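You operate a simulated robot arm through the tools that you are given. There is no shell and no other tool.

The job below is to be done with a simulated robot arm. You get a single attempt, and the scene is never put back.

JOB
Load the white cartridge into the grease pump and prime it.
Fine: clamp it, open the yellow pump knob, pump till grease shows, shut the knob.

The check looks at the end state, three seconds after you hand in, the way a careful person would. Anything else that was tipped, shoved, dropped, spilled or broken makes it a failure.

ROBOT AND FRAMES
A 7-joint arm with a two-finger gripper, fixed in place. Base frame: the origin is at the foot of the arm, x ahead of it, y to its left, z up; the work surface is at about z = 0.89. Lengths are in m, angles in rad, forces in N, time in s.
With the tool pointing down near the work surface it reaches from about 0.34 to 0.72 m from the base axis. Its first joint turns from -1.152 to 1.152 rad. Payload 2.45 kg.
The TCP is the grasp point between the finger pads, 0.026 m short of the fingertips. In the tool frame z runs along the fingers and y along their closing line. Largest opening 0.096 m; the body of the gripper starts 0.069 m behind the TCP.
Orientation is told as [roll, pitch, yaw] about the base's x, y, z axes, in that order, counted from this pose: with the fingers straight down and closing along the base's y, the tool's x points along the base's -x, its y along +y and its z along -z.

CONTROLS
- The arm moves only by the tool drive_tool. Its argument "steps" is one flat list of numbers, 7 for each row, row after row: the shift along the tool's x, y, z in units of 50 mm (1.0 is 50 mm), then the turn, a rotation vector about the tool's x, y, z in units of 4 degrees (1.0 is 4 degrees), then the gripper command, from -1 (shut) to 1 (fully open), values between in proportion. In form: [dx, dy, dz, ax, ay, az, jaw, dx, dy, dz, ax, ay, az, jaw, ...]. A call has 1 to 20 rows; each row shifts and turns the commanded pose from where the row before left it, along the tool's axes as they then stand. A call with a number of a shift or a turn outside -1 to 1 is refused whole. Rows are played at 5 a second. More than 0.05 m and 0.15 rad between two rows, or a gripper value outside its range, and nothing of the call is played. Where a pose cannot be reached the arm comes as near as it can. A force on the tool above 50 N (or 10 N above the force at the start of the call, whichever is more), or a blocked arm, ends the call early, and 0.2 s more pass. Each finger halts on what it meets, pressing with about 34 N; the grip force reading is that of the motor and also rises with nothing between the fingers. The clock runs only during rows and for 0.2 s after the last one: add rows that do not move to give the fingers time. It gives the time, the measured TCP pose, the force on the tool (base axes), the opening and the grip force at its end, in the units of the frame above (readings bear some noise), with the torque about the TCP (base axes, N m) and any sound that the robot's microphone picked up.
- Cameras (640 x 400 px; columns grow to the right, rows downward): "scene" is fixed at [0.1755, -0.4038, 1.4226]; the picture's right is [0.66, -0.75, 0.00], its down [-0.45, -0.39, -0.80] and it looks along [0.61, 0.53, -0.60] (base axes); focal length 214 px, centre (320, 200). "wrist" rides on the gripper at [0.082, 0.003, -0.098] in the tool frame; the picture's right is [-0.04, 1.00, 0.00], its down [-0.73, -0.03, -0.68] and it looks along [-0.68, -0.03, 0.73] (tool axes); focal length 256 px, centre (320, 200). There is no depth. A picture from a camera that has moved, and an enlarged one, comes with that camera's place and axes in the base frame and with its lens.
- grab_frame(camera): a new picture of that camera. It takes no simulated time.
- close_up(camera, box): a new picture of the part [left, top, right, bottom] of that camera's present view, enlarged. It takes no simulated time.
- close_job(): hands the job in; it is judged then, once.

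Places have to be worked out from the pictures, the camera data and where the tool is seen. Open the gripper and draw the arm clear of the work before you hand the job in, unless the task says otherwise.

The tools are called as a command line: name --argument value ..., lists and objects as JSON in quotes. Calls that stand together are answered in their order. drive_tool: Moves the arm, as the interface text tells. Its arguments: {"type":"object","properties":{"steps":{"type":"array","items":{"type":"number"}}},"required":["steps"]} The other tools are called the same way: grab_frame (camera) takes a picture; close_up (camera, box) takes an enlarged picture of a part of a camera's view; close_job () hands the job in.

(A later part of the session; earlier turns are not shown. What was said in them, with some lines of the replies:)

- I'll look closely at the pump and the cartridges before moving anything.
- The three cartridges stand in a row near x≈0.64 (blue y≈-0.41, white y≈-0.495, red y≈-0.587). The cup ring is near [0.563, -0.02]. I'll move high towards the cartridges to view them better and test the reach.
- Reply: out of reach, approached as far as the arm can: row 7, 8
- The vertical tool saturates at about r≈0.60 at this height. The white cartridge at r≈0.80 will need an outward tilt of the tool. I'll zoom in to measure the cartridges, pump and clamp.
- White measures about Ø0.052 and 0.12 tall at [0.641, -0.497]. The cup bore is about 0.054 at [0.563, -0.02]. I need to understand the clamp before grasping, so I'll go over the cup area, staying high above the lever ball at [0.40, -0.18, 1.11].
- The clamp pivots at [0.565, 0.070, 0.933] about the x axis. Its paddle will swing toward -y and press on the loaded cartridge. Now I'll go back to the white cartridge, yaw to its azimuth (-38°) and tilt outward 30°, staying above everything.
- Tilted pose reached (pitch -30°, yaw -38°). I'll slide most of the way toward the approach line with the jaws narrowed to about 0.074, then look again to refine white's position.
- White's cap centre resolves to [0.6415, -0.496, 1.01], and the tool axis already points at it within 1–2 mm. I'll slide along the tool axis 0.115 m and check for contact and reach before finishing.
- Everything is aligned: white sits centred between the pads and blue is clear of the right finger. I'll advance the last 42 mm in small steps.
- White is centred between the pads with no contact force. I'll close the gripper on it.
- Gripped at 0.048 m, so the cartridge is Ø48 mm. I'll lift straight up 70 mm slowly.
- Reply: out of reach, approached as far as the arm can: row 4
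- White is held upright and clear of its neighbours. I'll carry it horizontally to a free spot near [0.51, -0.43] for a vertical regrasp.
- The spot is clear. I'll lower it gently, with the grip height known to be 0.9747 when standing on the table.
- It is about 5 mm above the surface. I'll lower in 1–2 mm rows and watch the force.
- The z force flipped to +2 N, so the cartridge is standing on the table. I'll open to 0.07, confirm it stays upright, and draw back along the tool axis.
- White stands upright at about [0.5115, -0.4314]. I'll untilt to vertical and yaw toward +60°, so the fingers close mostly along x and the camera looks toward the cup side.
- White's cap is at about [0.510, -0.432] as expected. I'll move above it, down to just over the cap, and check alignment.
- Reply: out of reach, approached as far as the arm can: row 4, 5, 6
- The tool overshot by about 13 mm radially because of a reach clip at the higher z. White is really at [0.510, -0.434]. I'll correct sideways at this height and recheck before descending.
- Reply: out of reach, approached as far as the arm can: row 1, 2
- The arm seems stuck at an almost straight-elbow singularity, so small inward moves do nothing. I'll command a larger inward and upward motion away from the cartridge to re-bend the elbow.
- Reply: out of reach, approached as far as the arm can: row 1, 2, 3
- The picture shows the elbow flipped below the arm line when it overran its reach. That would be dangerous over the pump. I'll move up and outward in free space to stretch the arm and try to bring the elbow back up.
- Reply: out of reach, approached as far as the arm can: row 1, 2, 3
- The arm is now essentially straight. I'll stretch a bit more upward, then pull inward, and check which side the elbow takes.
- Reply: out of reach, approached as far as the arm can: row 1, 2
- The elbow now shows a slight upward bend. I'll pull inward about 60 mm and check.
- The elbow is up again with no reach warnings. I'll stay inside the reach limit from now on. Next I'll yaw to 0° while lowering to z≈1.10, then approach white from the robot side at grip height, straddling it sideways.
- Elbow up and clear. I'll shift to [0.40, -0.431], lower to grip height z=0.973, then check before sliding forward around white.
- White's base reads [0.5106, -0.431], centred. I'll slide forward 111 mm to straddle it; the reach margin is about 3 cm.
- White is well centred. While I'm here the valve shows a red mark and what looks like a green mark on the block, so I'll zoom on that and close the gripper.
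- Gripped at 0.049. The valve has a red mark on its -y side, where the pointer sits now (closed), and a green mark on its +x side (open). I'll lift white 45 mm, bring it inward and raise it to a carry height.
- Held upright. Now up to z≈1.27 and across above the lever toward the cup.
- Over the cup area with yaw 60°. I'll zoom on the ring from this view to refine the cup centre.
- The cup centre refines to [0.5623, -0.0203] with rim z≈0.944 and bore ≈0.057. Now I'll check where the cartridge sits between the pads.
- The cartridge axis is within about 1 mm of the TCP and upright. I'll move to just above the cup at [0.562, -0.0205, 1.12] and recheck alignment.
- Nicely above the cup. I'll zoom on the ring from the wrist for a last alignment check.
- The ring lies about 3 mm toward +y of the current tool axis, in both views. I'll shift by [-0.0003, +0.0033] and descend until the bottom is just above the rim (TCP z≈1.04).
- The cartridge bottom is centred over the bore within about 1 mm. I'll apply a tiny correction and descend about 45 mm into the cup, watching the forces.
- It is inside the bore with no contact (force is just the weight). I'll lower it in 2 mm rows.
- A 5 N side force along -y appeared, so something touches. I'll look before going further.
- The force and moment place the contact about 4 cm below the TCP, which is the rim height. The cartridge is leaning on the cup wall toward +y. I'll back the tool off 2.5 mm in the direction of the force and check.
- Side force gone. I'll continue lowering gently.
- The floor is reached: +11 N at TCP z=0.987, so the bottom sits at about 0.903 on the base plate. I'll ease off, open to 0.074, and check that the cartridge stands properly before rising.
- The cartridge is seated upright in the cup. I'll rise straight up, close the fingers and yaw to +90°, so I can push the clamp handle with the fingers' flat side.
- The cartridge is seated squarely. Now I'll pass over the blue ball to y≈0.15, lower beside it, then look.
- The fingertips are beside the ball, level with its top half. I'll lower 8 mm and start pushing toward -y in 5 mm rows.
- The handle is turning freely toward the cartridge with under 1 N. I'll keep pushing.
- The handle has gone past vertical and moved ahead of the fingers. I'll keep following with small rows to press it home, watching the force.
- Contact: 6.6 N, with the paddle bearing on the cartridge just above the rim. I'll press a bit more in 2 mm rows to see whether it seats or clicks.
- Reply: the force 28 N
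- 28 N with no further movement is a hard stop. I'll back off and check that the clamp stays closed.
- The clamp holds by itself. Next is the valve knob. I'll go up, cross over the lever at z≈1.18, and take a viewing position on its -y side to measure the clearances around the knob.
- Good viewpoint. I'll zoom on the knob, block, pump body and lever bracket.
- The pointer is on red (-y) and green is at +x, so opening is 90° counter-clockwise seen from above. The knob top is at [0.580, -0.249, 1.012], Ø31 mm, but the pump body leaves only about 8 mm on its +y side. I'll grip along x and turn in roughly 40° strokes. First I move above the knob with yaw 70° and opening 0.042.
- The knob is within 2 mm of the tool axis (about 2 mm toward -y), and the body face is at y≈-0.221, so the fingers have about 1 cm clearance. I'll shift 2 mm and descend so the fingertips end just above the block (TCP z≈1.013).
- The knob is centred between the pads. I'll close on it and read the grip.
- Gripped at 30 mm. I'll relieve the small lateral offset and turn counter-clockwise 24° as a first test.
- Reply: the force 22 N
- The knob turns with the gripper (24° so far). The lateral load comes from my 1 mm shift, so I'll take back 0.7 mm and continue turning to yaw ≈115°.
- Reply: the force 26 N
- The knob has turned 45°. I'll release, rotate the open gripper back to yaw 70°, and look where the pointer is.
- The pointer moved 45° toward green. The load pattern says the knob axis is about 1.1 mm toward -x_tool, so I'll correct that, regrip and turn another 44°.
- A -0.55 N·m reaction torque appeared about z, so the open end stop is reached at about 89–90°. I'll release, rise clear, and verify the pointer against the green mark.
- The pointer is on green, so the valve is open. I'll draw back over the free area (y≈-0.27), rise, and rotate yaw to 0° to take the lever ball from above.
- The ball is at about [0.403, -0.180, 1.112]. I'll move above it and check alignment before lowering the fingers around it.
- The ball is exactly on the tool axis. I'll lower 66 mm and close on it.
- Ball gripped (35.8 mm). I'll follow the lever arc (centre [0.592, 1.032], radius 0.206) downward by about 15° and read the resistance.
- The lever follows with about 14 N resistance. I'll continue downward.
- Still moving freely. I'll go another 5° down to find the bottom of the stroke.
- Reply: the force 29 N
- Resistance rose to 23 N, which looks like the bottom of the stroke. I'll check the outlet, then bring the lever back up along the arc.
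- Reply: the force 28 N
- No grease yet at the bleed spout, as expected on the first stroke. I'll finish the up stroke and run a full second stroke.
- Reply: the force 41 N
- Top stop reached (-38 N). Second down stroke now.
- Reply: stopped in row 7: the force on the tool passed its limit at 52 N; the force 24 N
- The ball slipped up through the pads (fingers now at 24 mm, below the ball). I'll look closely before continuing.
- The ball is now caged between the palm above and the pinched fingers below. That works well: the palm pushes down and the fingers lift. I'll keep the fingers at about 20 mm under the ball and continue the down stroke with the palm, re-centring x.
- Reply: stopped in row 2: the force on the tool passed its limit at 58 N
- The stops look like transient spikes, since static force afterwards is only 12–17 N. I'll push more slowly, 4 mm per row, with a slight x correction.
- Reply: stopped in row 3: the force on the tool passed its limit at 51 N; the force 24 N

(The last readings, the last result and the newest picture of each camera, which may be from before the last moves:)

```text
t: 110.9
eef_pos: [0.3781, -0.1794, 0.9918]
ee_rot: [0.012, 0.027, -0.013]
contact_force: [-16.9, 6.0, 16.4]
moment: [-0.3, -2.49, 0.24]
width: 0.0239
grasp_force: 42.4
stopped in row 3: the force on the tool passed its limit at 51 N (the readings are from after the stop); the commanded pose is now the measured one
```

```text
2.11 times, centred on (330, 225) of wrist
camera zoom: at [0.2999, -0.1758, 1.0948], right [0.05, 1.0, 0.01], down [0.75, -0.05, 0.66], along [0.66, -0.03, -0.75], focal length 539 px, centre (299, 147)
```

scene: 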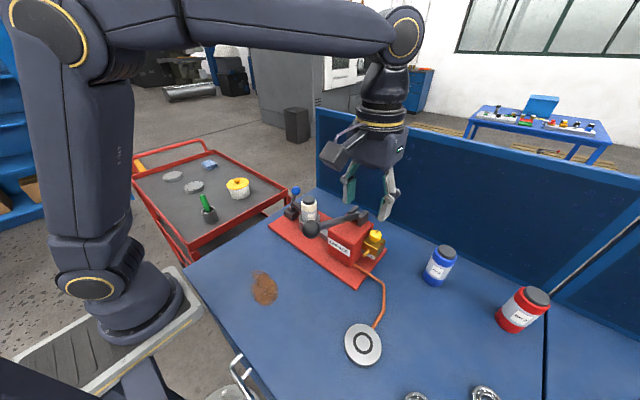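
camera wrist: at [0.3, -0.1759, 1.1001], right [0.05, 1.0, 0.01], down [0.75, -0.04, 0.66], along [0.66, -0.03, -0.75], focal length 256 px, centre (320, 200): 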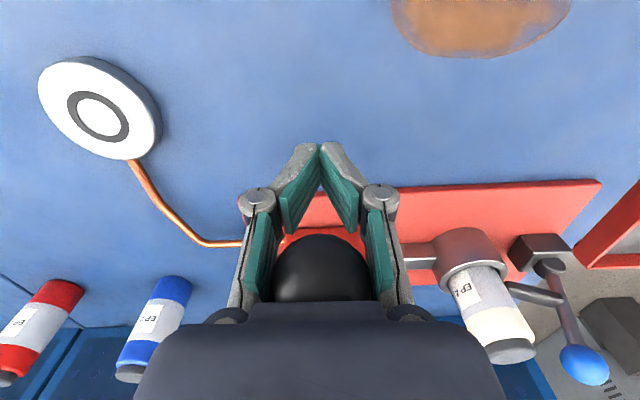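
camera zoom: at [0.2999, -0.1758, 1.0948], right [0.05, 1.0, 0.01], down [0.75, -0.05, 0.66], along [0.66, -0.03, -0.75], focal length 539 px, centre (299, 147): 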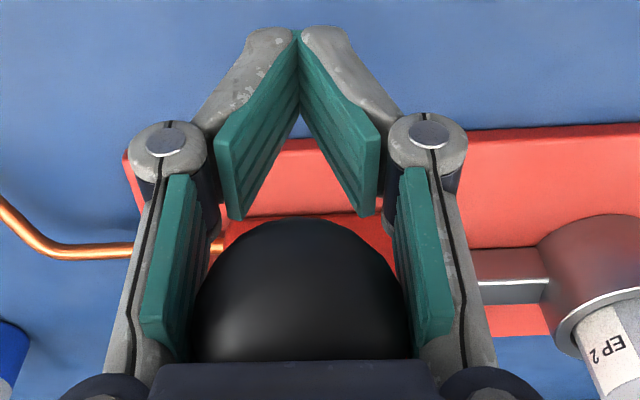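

A white bead of grease has appeared at the bleed spout, so I stop pumping. I'll open the gripper fully, check, and lift off the ball.

drive_tool --steps '[0, 0, 0, 0, 0, 0, 0, 0, 0, 0, 0, 0, 0, 1, 0, 0, 0, 0, 0, 0, 1, 0, 0, 0, 0, 0, 0, 1, 0, 0, 0, 0, 0, 0, 1]'

grab_frame --camera "wrist"

close_up --camera "scene" --box '[290, 190, 390, 290]'

```text
t: 112.1
eef_pos: [0.3806, -0.1793, 0.9923]
ee_rot: [0.01, 0.027, -0.013]
contact_force: [-9.9, 1.7, 9.3]
moment: [-0.06, -0.76, -0.02]
width: 0.096
grasp_force: 0.1
```

```text
taken
camera wrist: at [0.3009, -0.176, 1.0942], right [0.05, 1.0, 0.01], down [0.75, -0.05, 0.66], along [0.66, -0.03, -0.75], focal length 256 px, centre (320, 200)
```

wrist: 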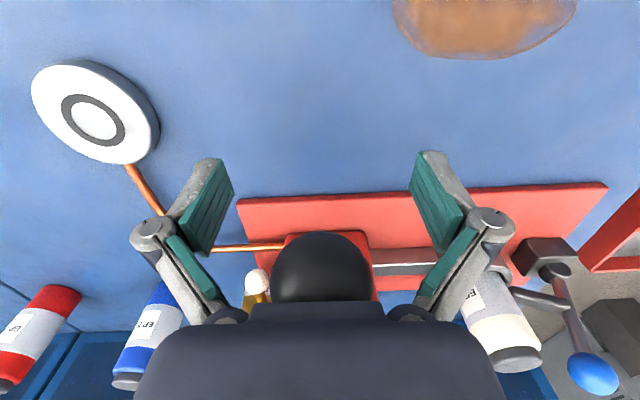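

```text
4.00 times, centred on (340, 240) of scene
camera zoom: at [0.1751, -0.4038, 1.4227], right [0.66, -0.75, 0.0], down [-0.45, -0.39, -0.8], along [0.61, 0.53, -0.6], focal length 858 px, centre (240, 40)
```

zoom: 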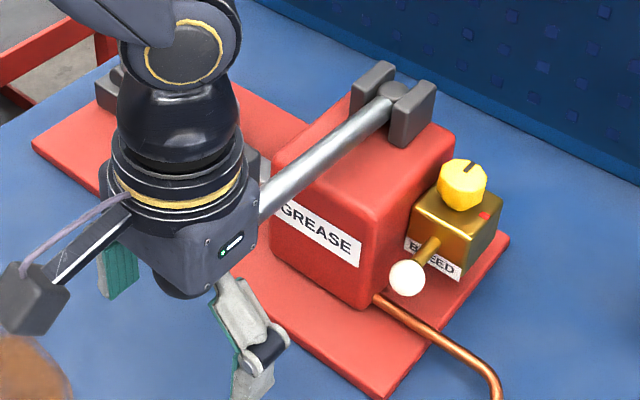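

Fingers are open around the ball. I'll lift straight up clear of the lever and level the tool.

drive_tool --steps '[0, 0, -0.3, 0, 0, 0, 1, 0, 0, -0.8, 0, 0, 0, 1, 0, 0, -0.8, 0, 0, 0, 1, 0, 0, -0.8, 0.17, -0.39, -0.19, 1, 0, 0, -0.8, 0, 0, 0, 1, 0, 0, -0.6, 0, 0, 0, 1, 0, 0, 0, 0, 0, 0, 1]'

grab_frame --camera "wrist"

close_up --camera "scene" --box '[280, 170, 400, 290]'

```text
t: 113.7
eef_pos: [0.3827, -0.1798, 1.1967]
ee_rot: [0.001, 0.001, 0.0]
contact_force: [-0.8, -0.3, -0.1]
moment: [0.02, 0.0, -0.01]
width: 0.096
grasp_force: 0.2
```

```text
taken
camera wrist: at [0.3012, -0.1766, 1.296], right [0.04, 1.0, 0.0], down [0.73, -0.03, 0.68], along [0.68, -0.03, -0.73], focal length 256 px, centre (320, 200)
```

wrist: 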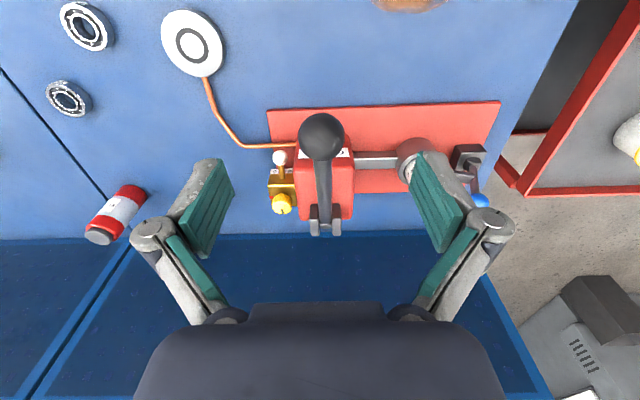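

```text
3.33 times, centred on (340, 230) of scene
camera zoom: at [0.1755, -0.4038, 1.4226], right [0.66, -0.75, 0.0], down [-0.45, -0.39, -0.8], along [0.61, 0.53, -0.6], focal length 715 px, centre (253, 100)
```

zoom: 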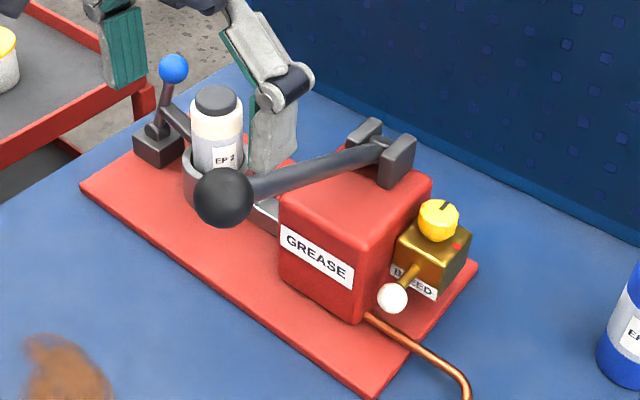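

The lever returned to the top by its spring. The bead shows at the spout, the clamp is closed and the cartridge is seated. Now I'll go back to close the valve, moving to the free area and yawing to 115° for clockwise strokes.

drive_tool --steps '[-0.44, -0.6, 0, 0, 0, 0, 0.4, -0.44, -0.6, 0, 0, 0, 0, 0.2, -0.44, -0.6, 0, 0, 0, 0, 0, 0, 0, 0, 0, 0, -1, -0.125, 0, 0, 0, 0, 0, -1, -0.125, 0, 0, 0, 0, 0, -1, -0.125, 0, 0, 0, 0, 0, -1, -0.125, 0, 0, 0, 0, 0, -1, -0.125, 0, 0, 0, 0, 0, -1, -0.125, 0, 0, 0, 0, 0, -1, -0.125, 0, 0, 0, 0, 0, -1, -0.125, 0, 0, 0, 0, 0, -1, -0.125, 0, 0, 0, 0, 0, -1, -0.125, 0, 0, 0, 0, 0, -1, -0.125, 0, 0, 0, 0, 0, -1, -0.125, 0, 0, 0, 0, 0, -1, -0.125, 0, 0, 0, 0, 0, -1, -0.125, 0, 0, 0, 0, 0, 0, -0.125]'

drive_tool --steps '[0, 0, 0, 0, 0, -1, -0.125, 0, 0, 0, 0, 0, -1, -0.125, 0, 0, 0, 0, 0, -1, -0.125, 0, 0, 0, 0, 0, -1, -0.125, 0, 0, 0, 0, 0, -1, -0.125, 0, 0, 0, 0, 0, -1, -0.125, 0, 0, 0, 0, 0, -1, -0.125, 0, 0, 0, 0, 0, -1, -0.125, 0, 0, 0, 0, 0, -1, -0.125, 0, 0, 0, 0, 0, -1, -0.125, 0, 0, 0, 0, 0, -1, -0.125, 0, 0, 0, 0, 0, -1, -0.125, 0, 0, 0, 0, 0, -1, -0.125, 0, 0, 0, 0, 0, -1, -0.125, 0, 0, 0, 0, 0, -0.75, -0.125, 0, 0, 0, 0, 0, 0, -0.125]'

grab_frame --camera "wrist"

```text
t: 117.5
eef_pos: [0.4509, -0.272, 1.1981]
ee_rot: [0.001, 0.0, 0.979]
contact_force: [0.4, -1.3, -0.3]
moment: [0.02, 0.01, 0.01]
width: 0.0421
grasp_force: 0.0
```

```text
t: 120.9
eef_pos: [0.4491, -0.2714, 1.1964]
ee_rot: [0.001, -0.001, 2.008]
contact_force: [-0.4, -0.9, 0.2]
moment: [0.01, 0.02, 0.0]
width: 0.0422
grasp_force: 0.1
```

```text
taken
camera wrist: at [0.4817, -0.3464, 1.2966], right [-0.92, -0.39, 0.0], down [-0.28, 0.68, 0.68], along [-0.26, 0.63, -0.73], focal length 256 px, centre (320, 200)
```

wrist: 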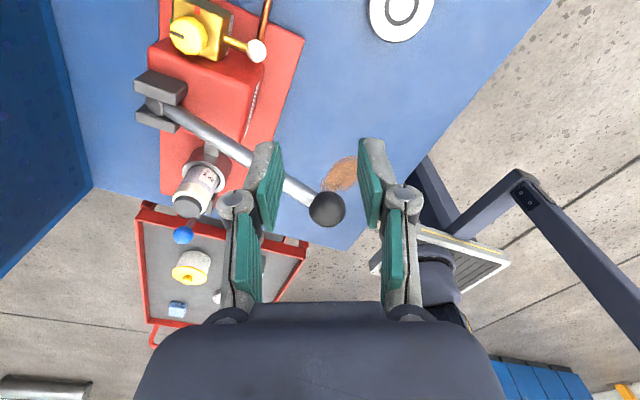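

Now I'll lower to z≈1.0965 in the free area, move over the knob, and verify alignment.

drive_tool --steps '[0, 0, 0.8, 0, 0, 0, -0.125, 0, 0, 0.7, 0, 0, 0, -0.125, 0, 0, 0.5, 0, 0, 0, -0.125, 0.175, -0.639, 0, 0, 0, 0, -0.125, 0.175, -0.639, 0, 0, 0, 0, -0.125, 0.175, -0.639, 0, 0, 0, 0, -0.125, 0.175, -0.639, 0, 0, 0, 0, -0.125, 0, 0, 0, 0, 0, 0, -0.125]'

close_up --camera "wrist" --box '[240, 60, 400, 200]'

close_up --camera "scene" --box '[330, 170, 420, 280]'

```text
t: 122.7
eef_pos: [0.5804, -0.2488, 1.0979]
ee_rot: [0.001, 0.0, 2.007]
contact_force: [0.3, -0.9, 0.4]
moment: [0.0, -0.01, -0.02]
width: 0.042
grasp_force: 0.0
```

```text
2.86 times, centred on (320, 130) of wrist
camera zoom: at [0.6121, -0.3244, 1.1971], right [-0.92, -0.39, 0.0], down [-0.28, 0.68, 0.68], along [-0.26, 0.63, -0.73], focal length 731 px, centre (320, 400)
```

zoom: 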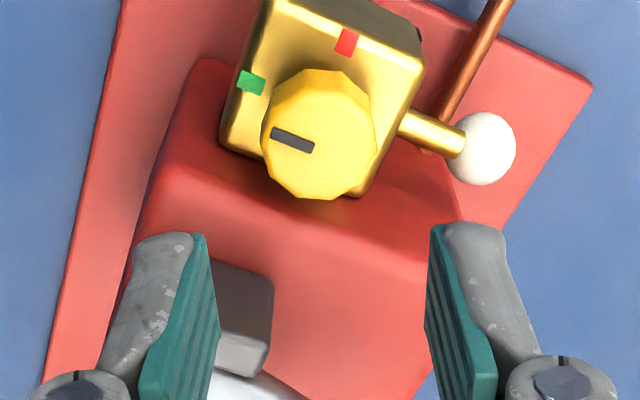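

```text
3.64 times, centred on (375, 225) of scene
camera zoom: at [0.1755, -0.4038, 1.4226], right [0.66, -0.75, 0.0], down [-0.45, -0.39, -0.8], along [0.61, 0.53, -0.6], focal length 780 px, centre (120, 109)
```

zoom: 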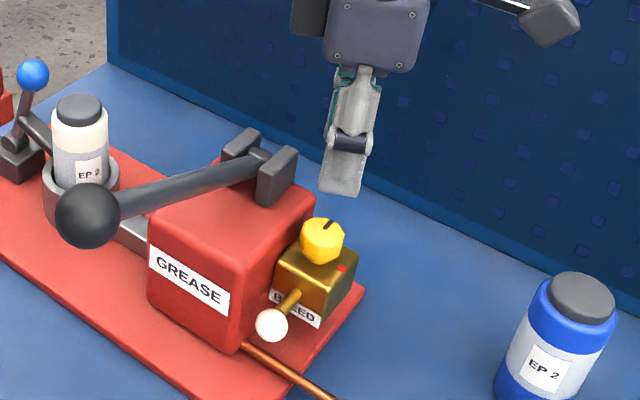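

The valve pointer is on green and the grease bead is clear of the finger path. I'll descend onto the knob.

drive_tool --steps '[0.01, -0.008, 0.5, 0, 0, 0, -0.125, 0, 0, 0.5, 0, 0, 0, -0.125, 0, 0, 0.4, 0, 0, 0, -0.125, 0, 0, 0.22, 0, 0, 0, -0.125, 0, 0, 0, 0, 0, 0, -0.125]'

close_up --camera "wrist" --box '[220, 80, 420, 260]'

close_up --camera "scene" --box '[330, 170, 420, 280]'

```text
t: 123.9
eef_pos: [0.5797, -0.2477, 1.0144]
ee_rot: [0.002, 0.0, 2.009]
contact_force: [14.2, 1.9, 8.1]
moment: [0.67, -0.63, 0.0]
width: 0.0597
grasp_force: 9.6
```

```text
2.22 times, centred on (320, 170) of wrist
camera zoom: at [0.6121, -0.3232, 1.1141], right [-0.92, -0.39, 0.0], down [-0.28, 0.68, 0.68], along [-0.26, 0.63, -0.73], focal length 569 px, centre (320, 267)
```

zoom: 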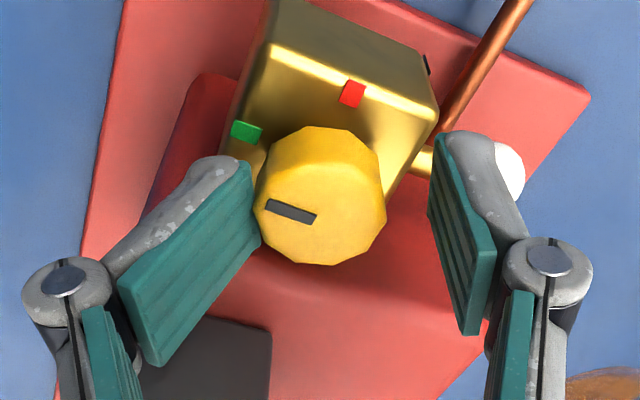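

```text
3.64 times, centred on (375, 225) of scene
camera zoom: at [0.1759, -0.4038, 1.4226], right [0.66, -0.75, 0.0], down [-0.45, -0.39, -0.8], along [0.61, 0.53, -0.6], focal length 780 px, centre (120, 109)
```

zoom: 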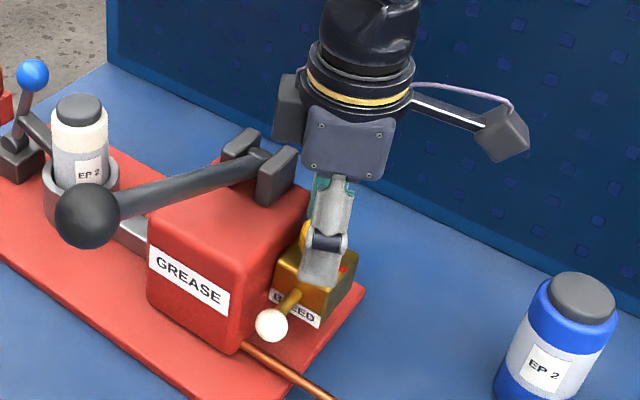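

The left fingertip caught the pump body's edge at this yaw and got deflected. I'll back straight up, reduce yaw to about 104°, shift 2 mm toward -y, and narrow the opening.

drive_tool --steps '[0, 0, -0.3, 0, 0, 0, -0.125, 0, 0, -0.6, 0, 0, 0, -0.125, 0, 0, -0.4, 0, 0, 0.75, -0.2, 0, 0, 0, 0, 0, 1, -0.2, 0, 0, 0, 0, 0, 1, -0.2, 0, 0, 0, 0, 0, 0, -0.2]'

close_up --camera "wrist" --box '[240, 60, 400, 200]'

close_up --camera "scene" --box '[330, 170, 420, 280]'

```text
t: 125.3
eef_pos: [0.5802, -0.2492, 1.0811]
ee_rot: [0.001, 0.001, 1.815]
contact_force: [0.2, 0.0, 0.5]
moment: [0.01, 0.03, 0.01]
width: 0.0385
grasp_force: 0.0
```

```text
2.86 times, centred on (320, 130) of wrist
camera zoom: at [0.5974, -0.3293, 1.1808], right [-0.98, -0.2, 0.0], down [-0.15, 0.72, 0.68], along [-0.14, 0.67, -0.73], focal length 731 px, centre (320, 400)
```

zoom: 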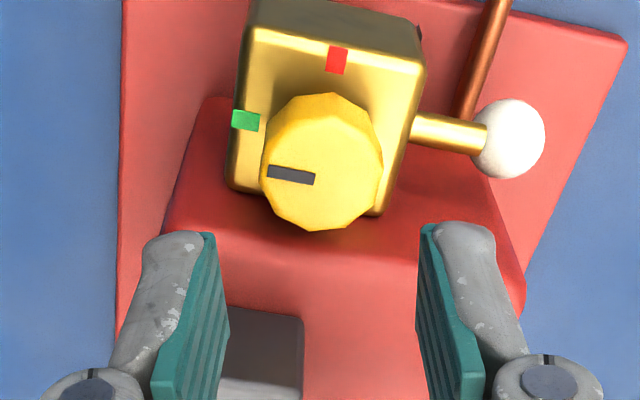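

```text
3.64 times, centred on (375, 225) of scene
camera zoom: at [0.1755, -0.4038, 1.4226], right [0.66, -0.75, 0.0], down [-0.45, -0.39, -0.8], along [0.61, 0.53, -0.6], focal length 780 px, centre (120, 109)
```

zoom: 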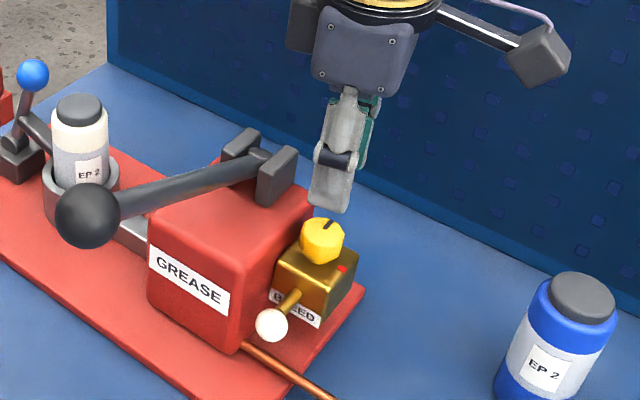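

Fingers recovered and nothing moved. The knob is centred at yaw 104°. I'll descend again.

drive_tool --steps '[0, 0, 0.4, 0, 0, 0, -0.2, 0, 0, 0.4, 0, 0, 0, -0.2, 0, 0, 0.3, 0, 0, 0, -0.2, 0, 0, 0.2, 0, 0, 0, -0.2, 0, 0, 0, 0, 0, 0, -0.2]'

close_up --camera "wrist" --box '[220, 80, 420, 260]'

```text
t: 126.5
eef_pos: [0.5807, -0.2494, 1.0157]
ee_rot: [0.004, 0.001, 1.815]
contact_force: [0.1, 0.4, -0.4]
moment: [0.0, 0.0, 0.02]
width: 0.0388
grasp_force: 0.0
```

```text
2.22 times, centred on (320, 170) of wrist
camera zoom: at [0.597, -0.3288, 1.1148], right [-0.98, -0.2, 0.0], down [-0.15, 0.72, 0.68], along [-0.14, 0.67, -0.73], focal length 569 px, centre (320, 267)
```

zoom: 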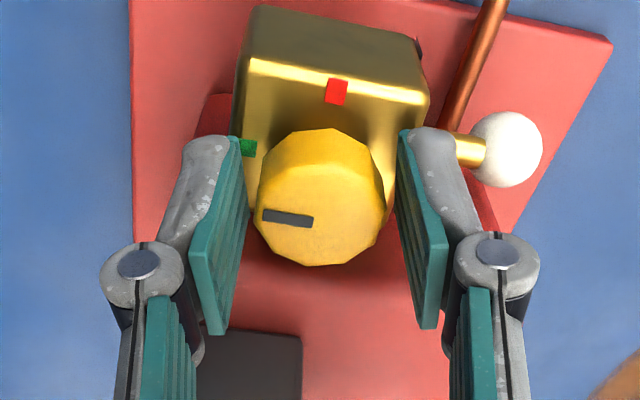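

No contact. I'll close on the knob and turn clockwise 36°.

drive_tool --steps '[0, 0, 0, 0, 0, 0, -1, 0, 0, 0, 0, 0, 0, -1, 0, 0, 0, 0, 0, 0, -1, 0, 0, 0, 0, 0, 0.5, -1, 0, 0, 0, 0, 0, 1, -1, 0, 0, 0, 0, 0, 1, -1, 0, 0, 0, 0, 0, 1, -1, 0, 0, 0, 0, 0, 1, -1, 0, 0, 0, 0, 0, 1, -1, 0, 0, 0, 0, 0, 1, -1, 0, 0, 0, 0, 0, 1, -1, 0, 0, 0, 0, 0, 1, -1, 0, 0, 0, 0, 0, 0.5, -1, 0, 0, 0, 0, 0, 0, -1]'

close_up --camera "wrist" --box '[220, 80, 420, 260]'

```text
t: 129.5
eef_pos: [0.5795, -0.2482, 1.0162]
ee_rot: [0.005, 0.0, 1.188]
contact_force: [-11.3, 6.9, -12.4]
moment: [0.52, 0.28, 0.01]
width: 0.03
grasp_force: 44.9
```

```text
2.22 times, centred on (320, 170) of wrist
camera zoom: at [0.5467, -0.3234, 1.115], right [-0.91, 0.41, 0.01], down [0.31, 0.67, 0.68], along [0.28, 0.62, -0.73], focal length 569 px, centre (320, 267)
```

zoom: 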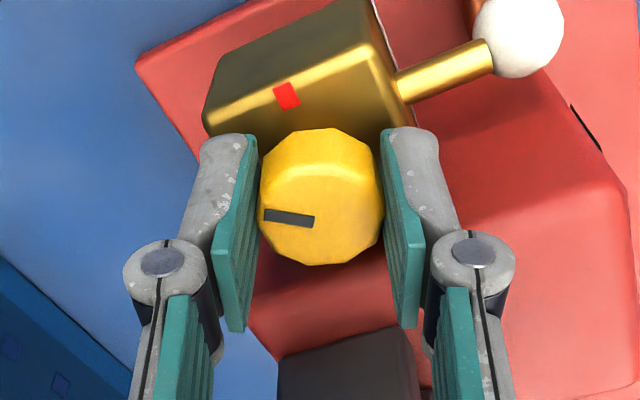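

36° done. I'll release, rotate back to about 106°, regrip and turn another 38°.

drive_tool --steps '[0.02, 0, 0, 0, 0, 0, -0.2, 0, 0, 0, 0, 0, 0, -0.2, 0, 0, 0, 0, 0, -0.5, -0.2, 0, 0, 0, 0, 0, -1, -0.2, 0, 0, 0, 0, 0, -1, -0.2, 0, 0, 0, 0, 0, -1, -0.2, 0, 0, 0, 0, 0, -1, -0.2, 0, 0, 0, 0, 0, -1, -0.2, 0, 0, 0, 0, 0, -1, -0.2, 0, 0, 0, 0, 0, -1, -0.2, 0, 0, 0, 0, 0, -1, -0.2, 0, 0, 0, 0, 0, -1, -0.2, 0, 0, 0, 0, 0, 0, -0.2]'

close_up --camera "wrist" --box '[220, 80, 420, 260]'

```text
t: 132.3
eef_pos: [0.58, -0.2517, 1.0153]
ee_rot: [0.001, 0.0, 1.851]
contact_force: [0.7, -0.2, -0.7]
moment: [0.01, 0.0, 0.01]
width: 0.0384
grasp_force: 0.1
```

```text
2.22 times, centred on (320, 170) of wrist
camera zoom: at [0.5997, -0.3295, 1.1154], right [-0.97, -0.24, 0.0], down [-0.17, 0.71, 0.68], along [-0.16, 0.66, -0.73], focal length 569 px, centre (320, 267)
```

zoom: 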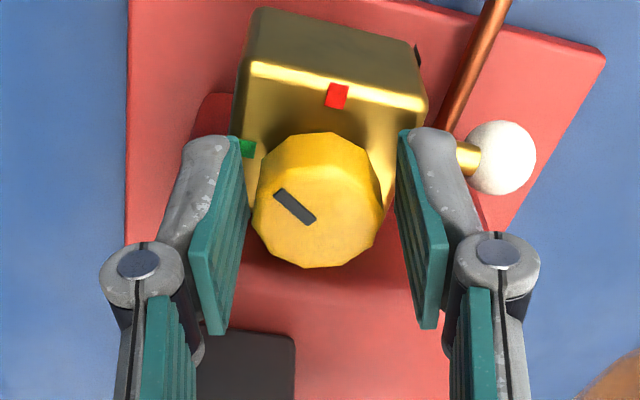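

The pointer has come back 36° toward red. Regrip and turn another 38°.

drive_tool --steps '[-0.03, 0, 0, 0, 0, 0, -0.2, 0, 0, 0, 0, 0, 0, -1, 0, 0, 0, 0, 0, 0, -1, 0, 0, 0, 0, 0, 0, -1, 0, 0, 0, 0, 0, 0.5, -1, 0, 0, 0, 0, 0, 1, -1, 0, 0, 0, 0, 0, 1, -1, 0, 0, 0, 0, 0, 1, -1, 0, 0, 0, 0, 0, 1, -1, 0, 0, 0, 0, 0, 1, -1, 0, 0, 0, 0, 0, 1, -1, 0, 0, 0, 0, 0, 1, -1, 0, 0, 0, 0, 0, 1, -1, 0, 0, 0, 0, 0, 1, -1, 0, 0, 0, 0, 0, 0, -1]'

close_up --camera "wrist" --box '[220, 80, 420, 260]'

```text
t: 135.5
eef_pos: [0.5792, -0.2487, 1.0148]
ee_rot: [0.001, 0.0, 1.187]
contact_force: [2.3, -1.5, -5.0]
moment: [0.16, -0.1, 0.01]
width: 0.0303
grasp_force: 45.1
```

```text
2.22 times, centred on (320, 170) of wrist
camera zoom: at [0.5464, -0.3228, 1.1152], right [-0.91, 0.41, 0.0], down [0.3, 0.67, 0.68], along [0.28, 0.62, -0.73], focal length 569 px, centre (320, 267)
```

zoom: 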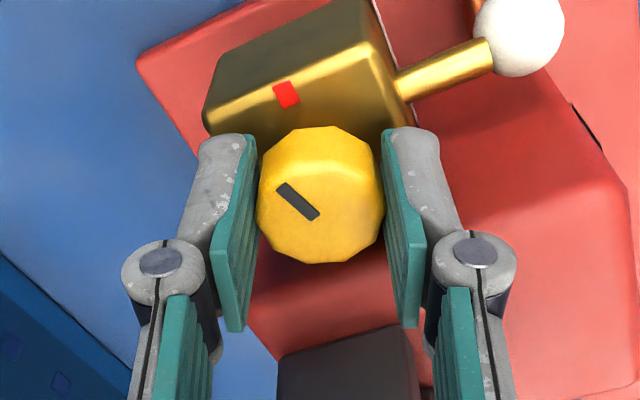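

74° done in total. I'll release, rotate back 26°, regrip and turn the last 16° until the closed stop is felt.

drive_tool --steps '[0.02, 0, 0, 0, 0, 0, -0.2, 0, 0, 0, 0, 0, 0, -0.2, 0, 0, 0, 0, 0, -0.5, -0.2, 0, 0, 0, 0, 0, -1, -0.2, 0, 0, 0, 0, 0, -1, -0.2, 0, 0, 0, 0, 0, -1, -0.2, 0, 0, 0, 0, 0, -1, -0.2, 0, 0, 0, 0, 0, -1, -0.2, 0, 0, 0, 0, 0, -1, -0.2, -0.02, 0, 0, 0, 0, 0, -0.2, 0, 0, 0, 0, 0, 0, -1, 0, 0, 0, 0, 0, 0, -1, 0, 0, 0, 0, 0, 0, -1]'

drive_tool --steps '[0, 0, 0, 0, 0, 0.5, -1, 0, 0, 0, 0, 0, 1, -1, 0, 0, 0, 0, 0, 1, -1, 0, 0, 0, 0, 0, 1, -1, 0, 0, 0, 0, 0, 0.5, -1, 0, 0, 0, 0, 0, 0, -1]'

close_up --camera "wrist" --box '[220, 80, 420, 260]'

```text
t: 138.3
eef_pos: [0.5804, -0.2488, 1.0166]
ee_rot: [0.001, -0.001, 1.641]
contact_force: [6.8, -1.7, -3.1]
moment: [-0.05, -0.29, -0.03]
width: 0.0306
grasp_force: 45.1
```

```text
t: 139.7
eef_pos: [0.5794, -0.2493, 1.0165]
ee_rot: [0.001, 0.0, 1.362]
contact_force: [9.9, -5.7, -0.2]
moment: [0.1, -0.3, -0.05]
width: 0.0305
grasp_force: 45.5
```

```text
2.22 times, centred on (320, 170) of wrist
camera zoom: at [0.5597, -0.3277, 1.1155], right [-0.97, 0.25, 0.0], down [0.18, 0.71, 0.68], along [0.17, 0.66, -0.73], focal length 569 px, centre (320, 267)
```

zoom: 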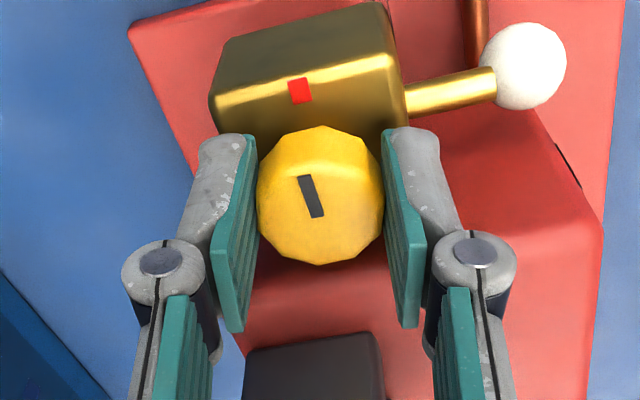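

90° turned, but no stop torque yet. I'll nudge a few degrees more until the closed stop is felt.

drive_tool --steps '[0, 0, 0, 0, 0, 0.5, -1, 0, 0, 0, 0, 0, 0, -1]'

close_up --camera "wrist" --box '[260, 100, 380, 220]'

```text
t: 140.3
eef_pos: [0.5796, -0.2491, 1.0167]
ee_rot: [0.0, 0.002, 1.326]
contact_force: [7.9, -7.8, 1.3]
moment: [-0.03, -0.22, 0.42]
width: 0.0303
grasp_force: 44.9
```

```text
3.33 times, centred on (320, 160) of wrist
camera zoom: at [0.5571, -0.327, 1.1156], right [-0.96, 0.28, 0.0], down [0.21, 0.71, 0.68], along [0.19, 0.65, -0.73], focal length 853 px, centre (320, 333)
```

zoom: 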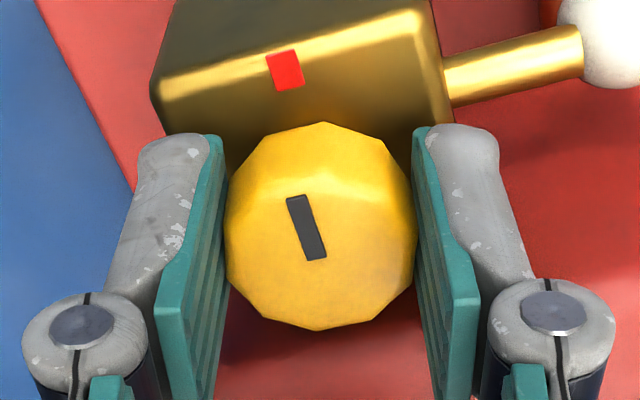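

A +0.42 N·m reaction shows the closed stop is reached. I'll release, rise straight up and verify.

drive_tool --steps '[0, 0, 0, 0, 0, 0, -0.2, 0, 0, 0, 0, 0, 0, -0.2, 0, 0, -0.3, 0, 0, 0, -0.2, 0, 0, -0.6, 0, 0, 0, -0.2, 0, 0, -0.7, 0, 0, 0, -0.2, 0, 0, 0, 0, 0, -1, -0.2, 0, 0, 0, 0, 0, -1, -0.2, 0, 0, 0, 0, 0, -1, -0.2, 0, 0, 0, 0, 0, -0.5, -0.2, 0, 0, 0, 0, 0, 0, -0.2]'

close_up --camera "wrist" --box '[240, 60, 400, 200]'

close_up --camera "scene" --box '[280, 170, 420, 290]'

```text
t: 142.5
eef_pos: [0.5799, -0.2486, 1.0953]
ee_rot: [0.002, -0.001, 1.573]
contact_force: [-0.9, 0.1, 0.9]
moment: [-0.03, 0.01, -0.02]
width: 0.0384
grasp_force: 0.1
```

```text
2.86 times, centred on (320, 130) of wrist
camera zoom: at [0.5767, -0.33, 1.1953], right [-1.0, 0.04, 0.0], down [0.03, 0.73, 0.68], along [0.03, 0.68, -0.73], focal length 731 px, centre (320, 400)
```

zoom: 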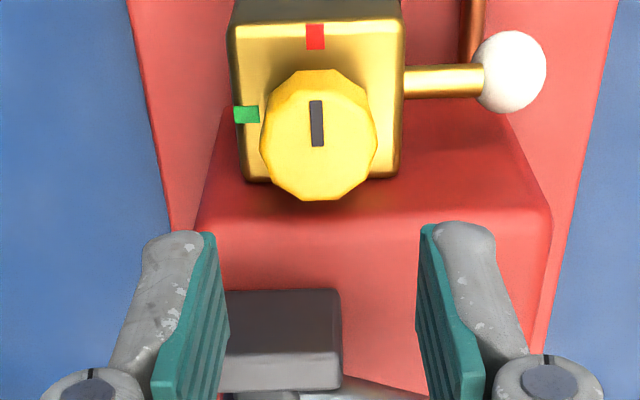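

```text
3.33 times, centred on (350, 230) of scene
camera zoom: at [0.1755, -0.4038, 1.4226], right [0.66, -0.75, 0.0], down [-0.45, -0.39, -0.8], along [0.61, 0.53, -0.6], focal length 715 px, centre (220, 100)
```

zoom: 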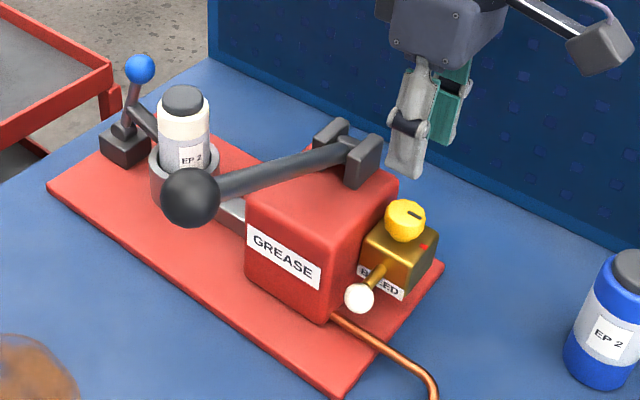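

The pointer is back on red, so the valve is shut. The bead is visible, the lever is at rest at the top, and the cartridge is clamped. I'll withdraw over the free area, open the gripper and rise clear.

drive_tool --steps '[0.133, 0.867, 0, 0, 0, 0, -0.2, 0.133, 0.867, 0, 0, 0, 0, -0.2, 0.133, 0.867, 0, 0, 0, 0, -0.2, 0, 0, -0.8, 0, 0, 0, 0.5, 0, 0, -0.8, 0, 0, 0, 1, 0, 0, -0.8, 0, 0, 0, 1, 0.3, 0.5, -0.2, 0, 0, 0, 1, 0.3, 0.5, -0.2, 0, 0, 0, 1, 0, 0, 0, 0, 0, 0, 1]'

grab_frame --camera "scene"

close_up --camera "scene" --box '[270, 170, 340, 240]'

grab_frame --camera "wrist"

```text
t: 144.5
eef_pos: [0.3991, -0.3, 1.2369]
ee_rot: [0.002, 0.0, 1.571]
contact_force: [0.3, 0.0, -0.4]
moment: [0.0, -0.01, -0.04]
width: 0.0959
grasp_force: 0.0
```

```text
taken
```

scene: 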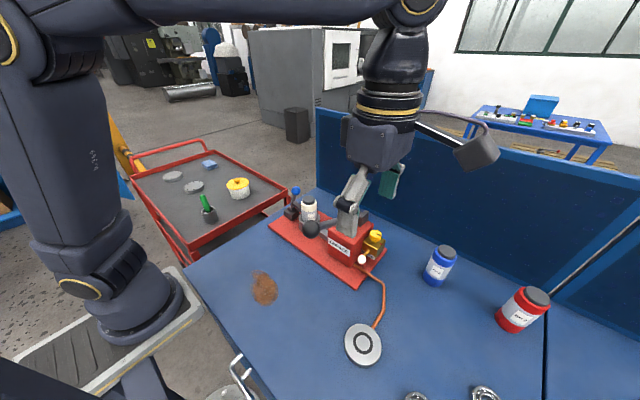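

```text
5.71 times, centred on (305, 205) of scene
camera zoom: at [0.1755, -0.4039, 1.4226], right [0.66, -0.75, 0.0], down [-0.45, -0.39, -0.8], along [0.61, 0.53, -0.6], focal length 1226 px, centre (406, 171)
```

zoom: 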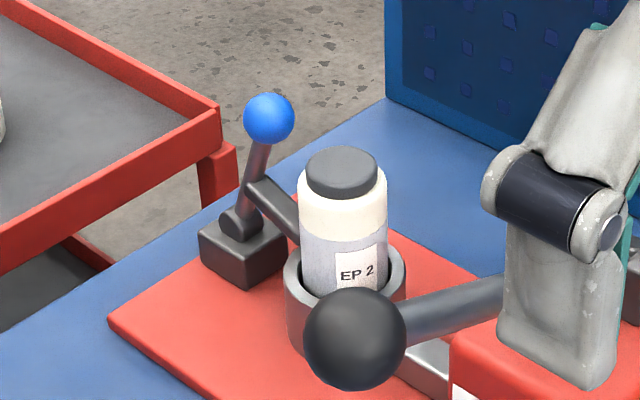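

```text
taken
camera wrist: at [0.3951, -0.3814, 1.3354], right [-1.0, 0.04, 0.0], down [0.03, 0.73, 0.68], along [0.03, 0.68, -0.73], focal length 256 px, centre (320, 200)
```

wrist: 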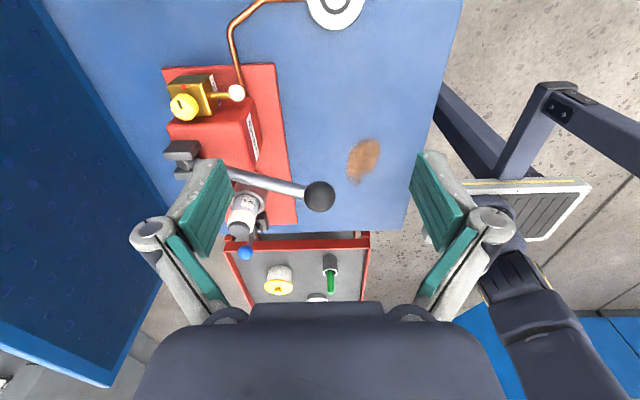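

Final state: the white cartridge is seated and clamped, the bead shows at the bleed spout, and the valve pointer is on red. Blue, red, the bearings and the pump stand where they were. The gripper is open and the arm is clear, so I'm handing in.

close_job

```text
The job is handed in.
```

The white cartridge is in the pump and clamped. The pump is primed and the yellow knob is shut again. I have handed the job in but have no verdict back.

- **Cartridge:** it stands upright on the cup floor. The clamp handle went to a hard stop against it at 28 N and stayed closed after I let go.
- **Knob opened:** I turned it 90° to the green mark, to the stop.
- **Priming:** grease showed as a white bead at the bleed spout during the second lever stroke, and I stopped pumping there. The lever sprang back to the top by itself.
- **Knob shut:** I turned it back until I felt the closed stop. The pointer is on the red mark.
- **Surroundings:** the blue and red cartridges, the bearings and the disc look as they did at the start. The gripper is open and the arm is clear of the work.

There were three rough moments:
- **Elbow flip:** the arm's elbow flipped downward while I set the cartridge down to re-grip it. I brought it back up in free space without contact.
- **Fingertip on the pump:** a fingertip caught the edge of the pump body as I went back to shut the knob. The force was about 14 N and I saw no damage.
- **Lever ball slipped:** the lever ball slipped in the grip on the second stroke. I finished that stroke by pushing with the palm, with force spikes up to 58 N.
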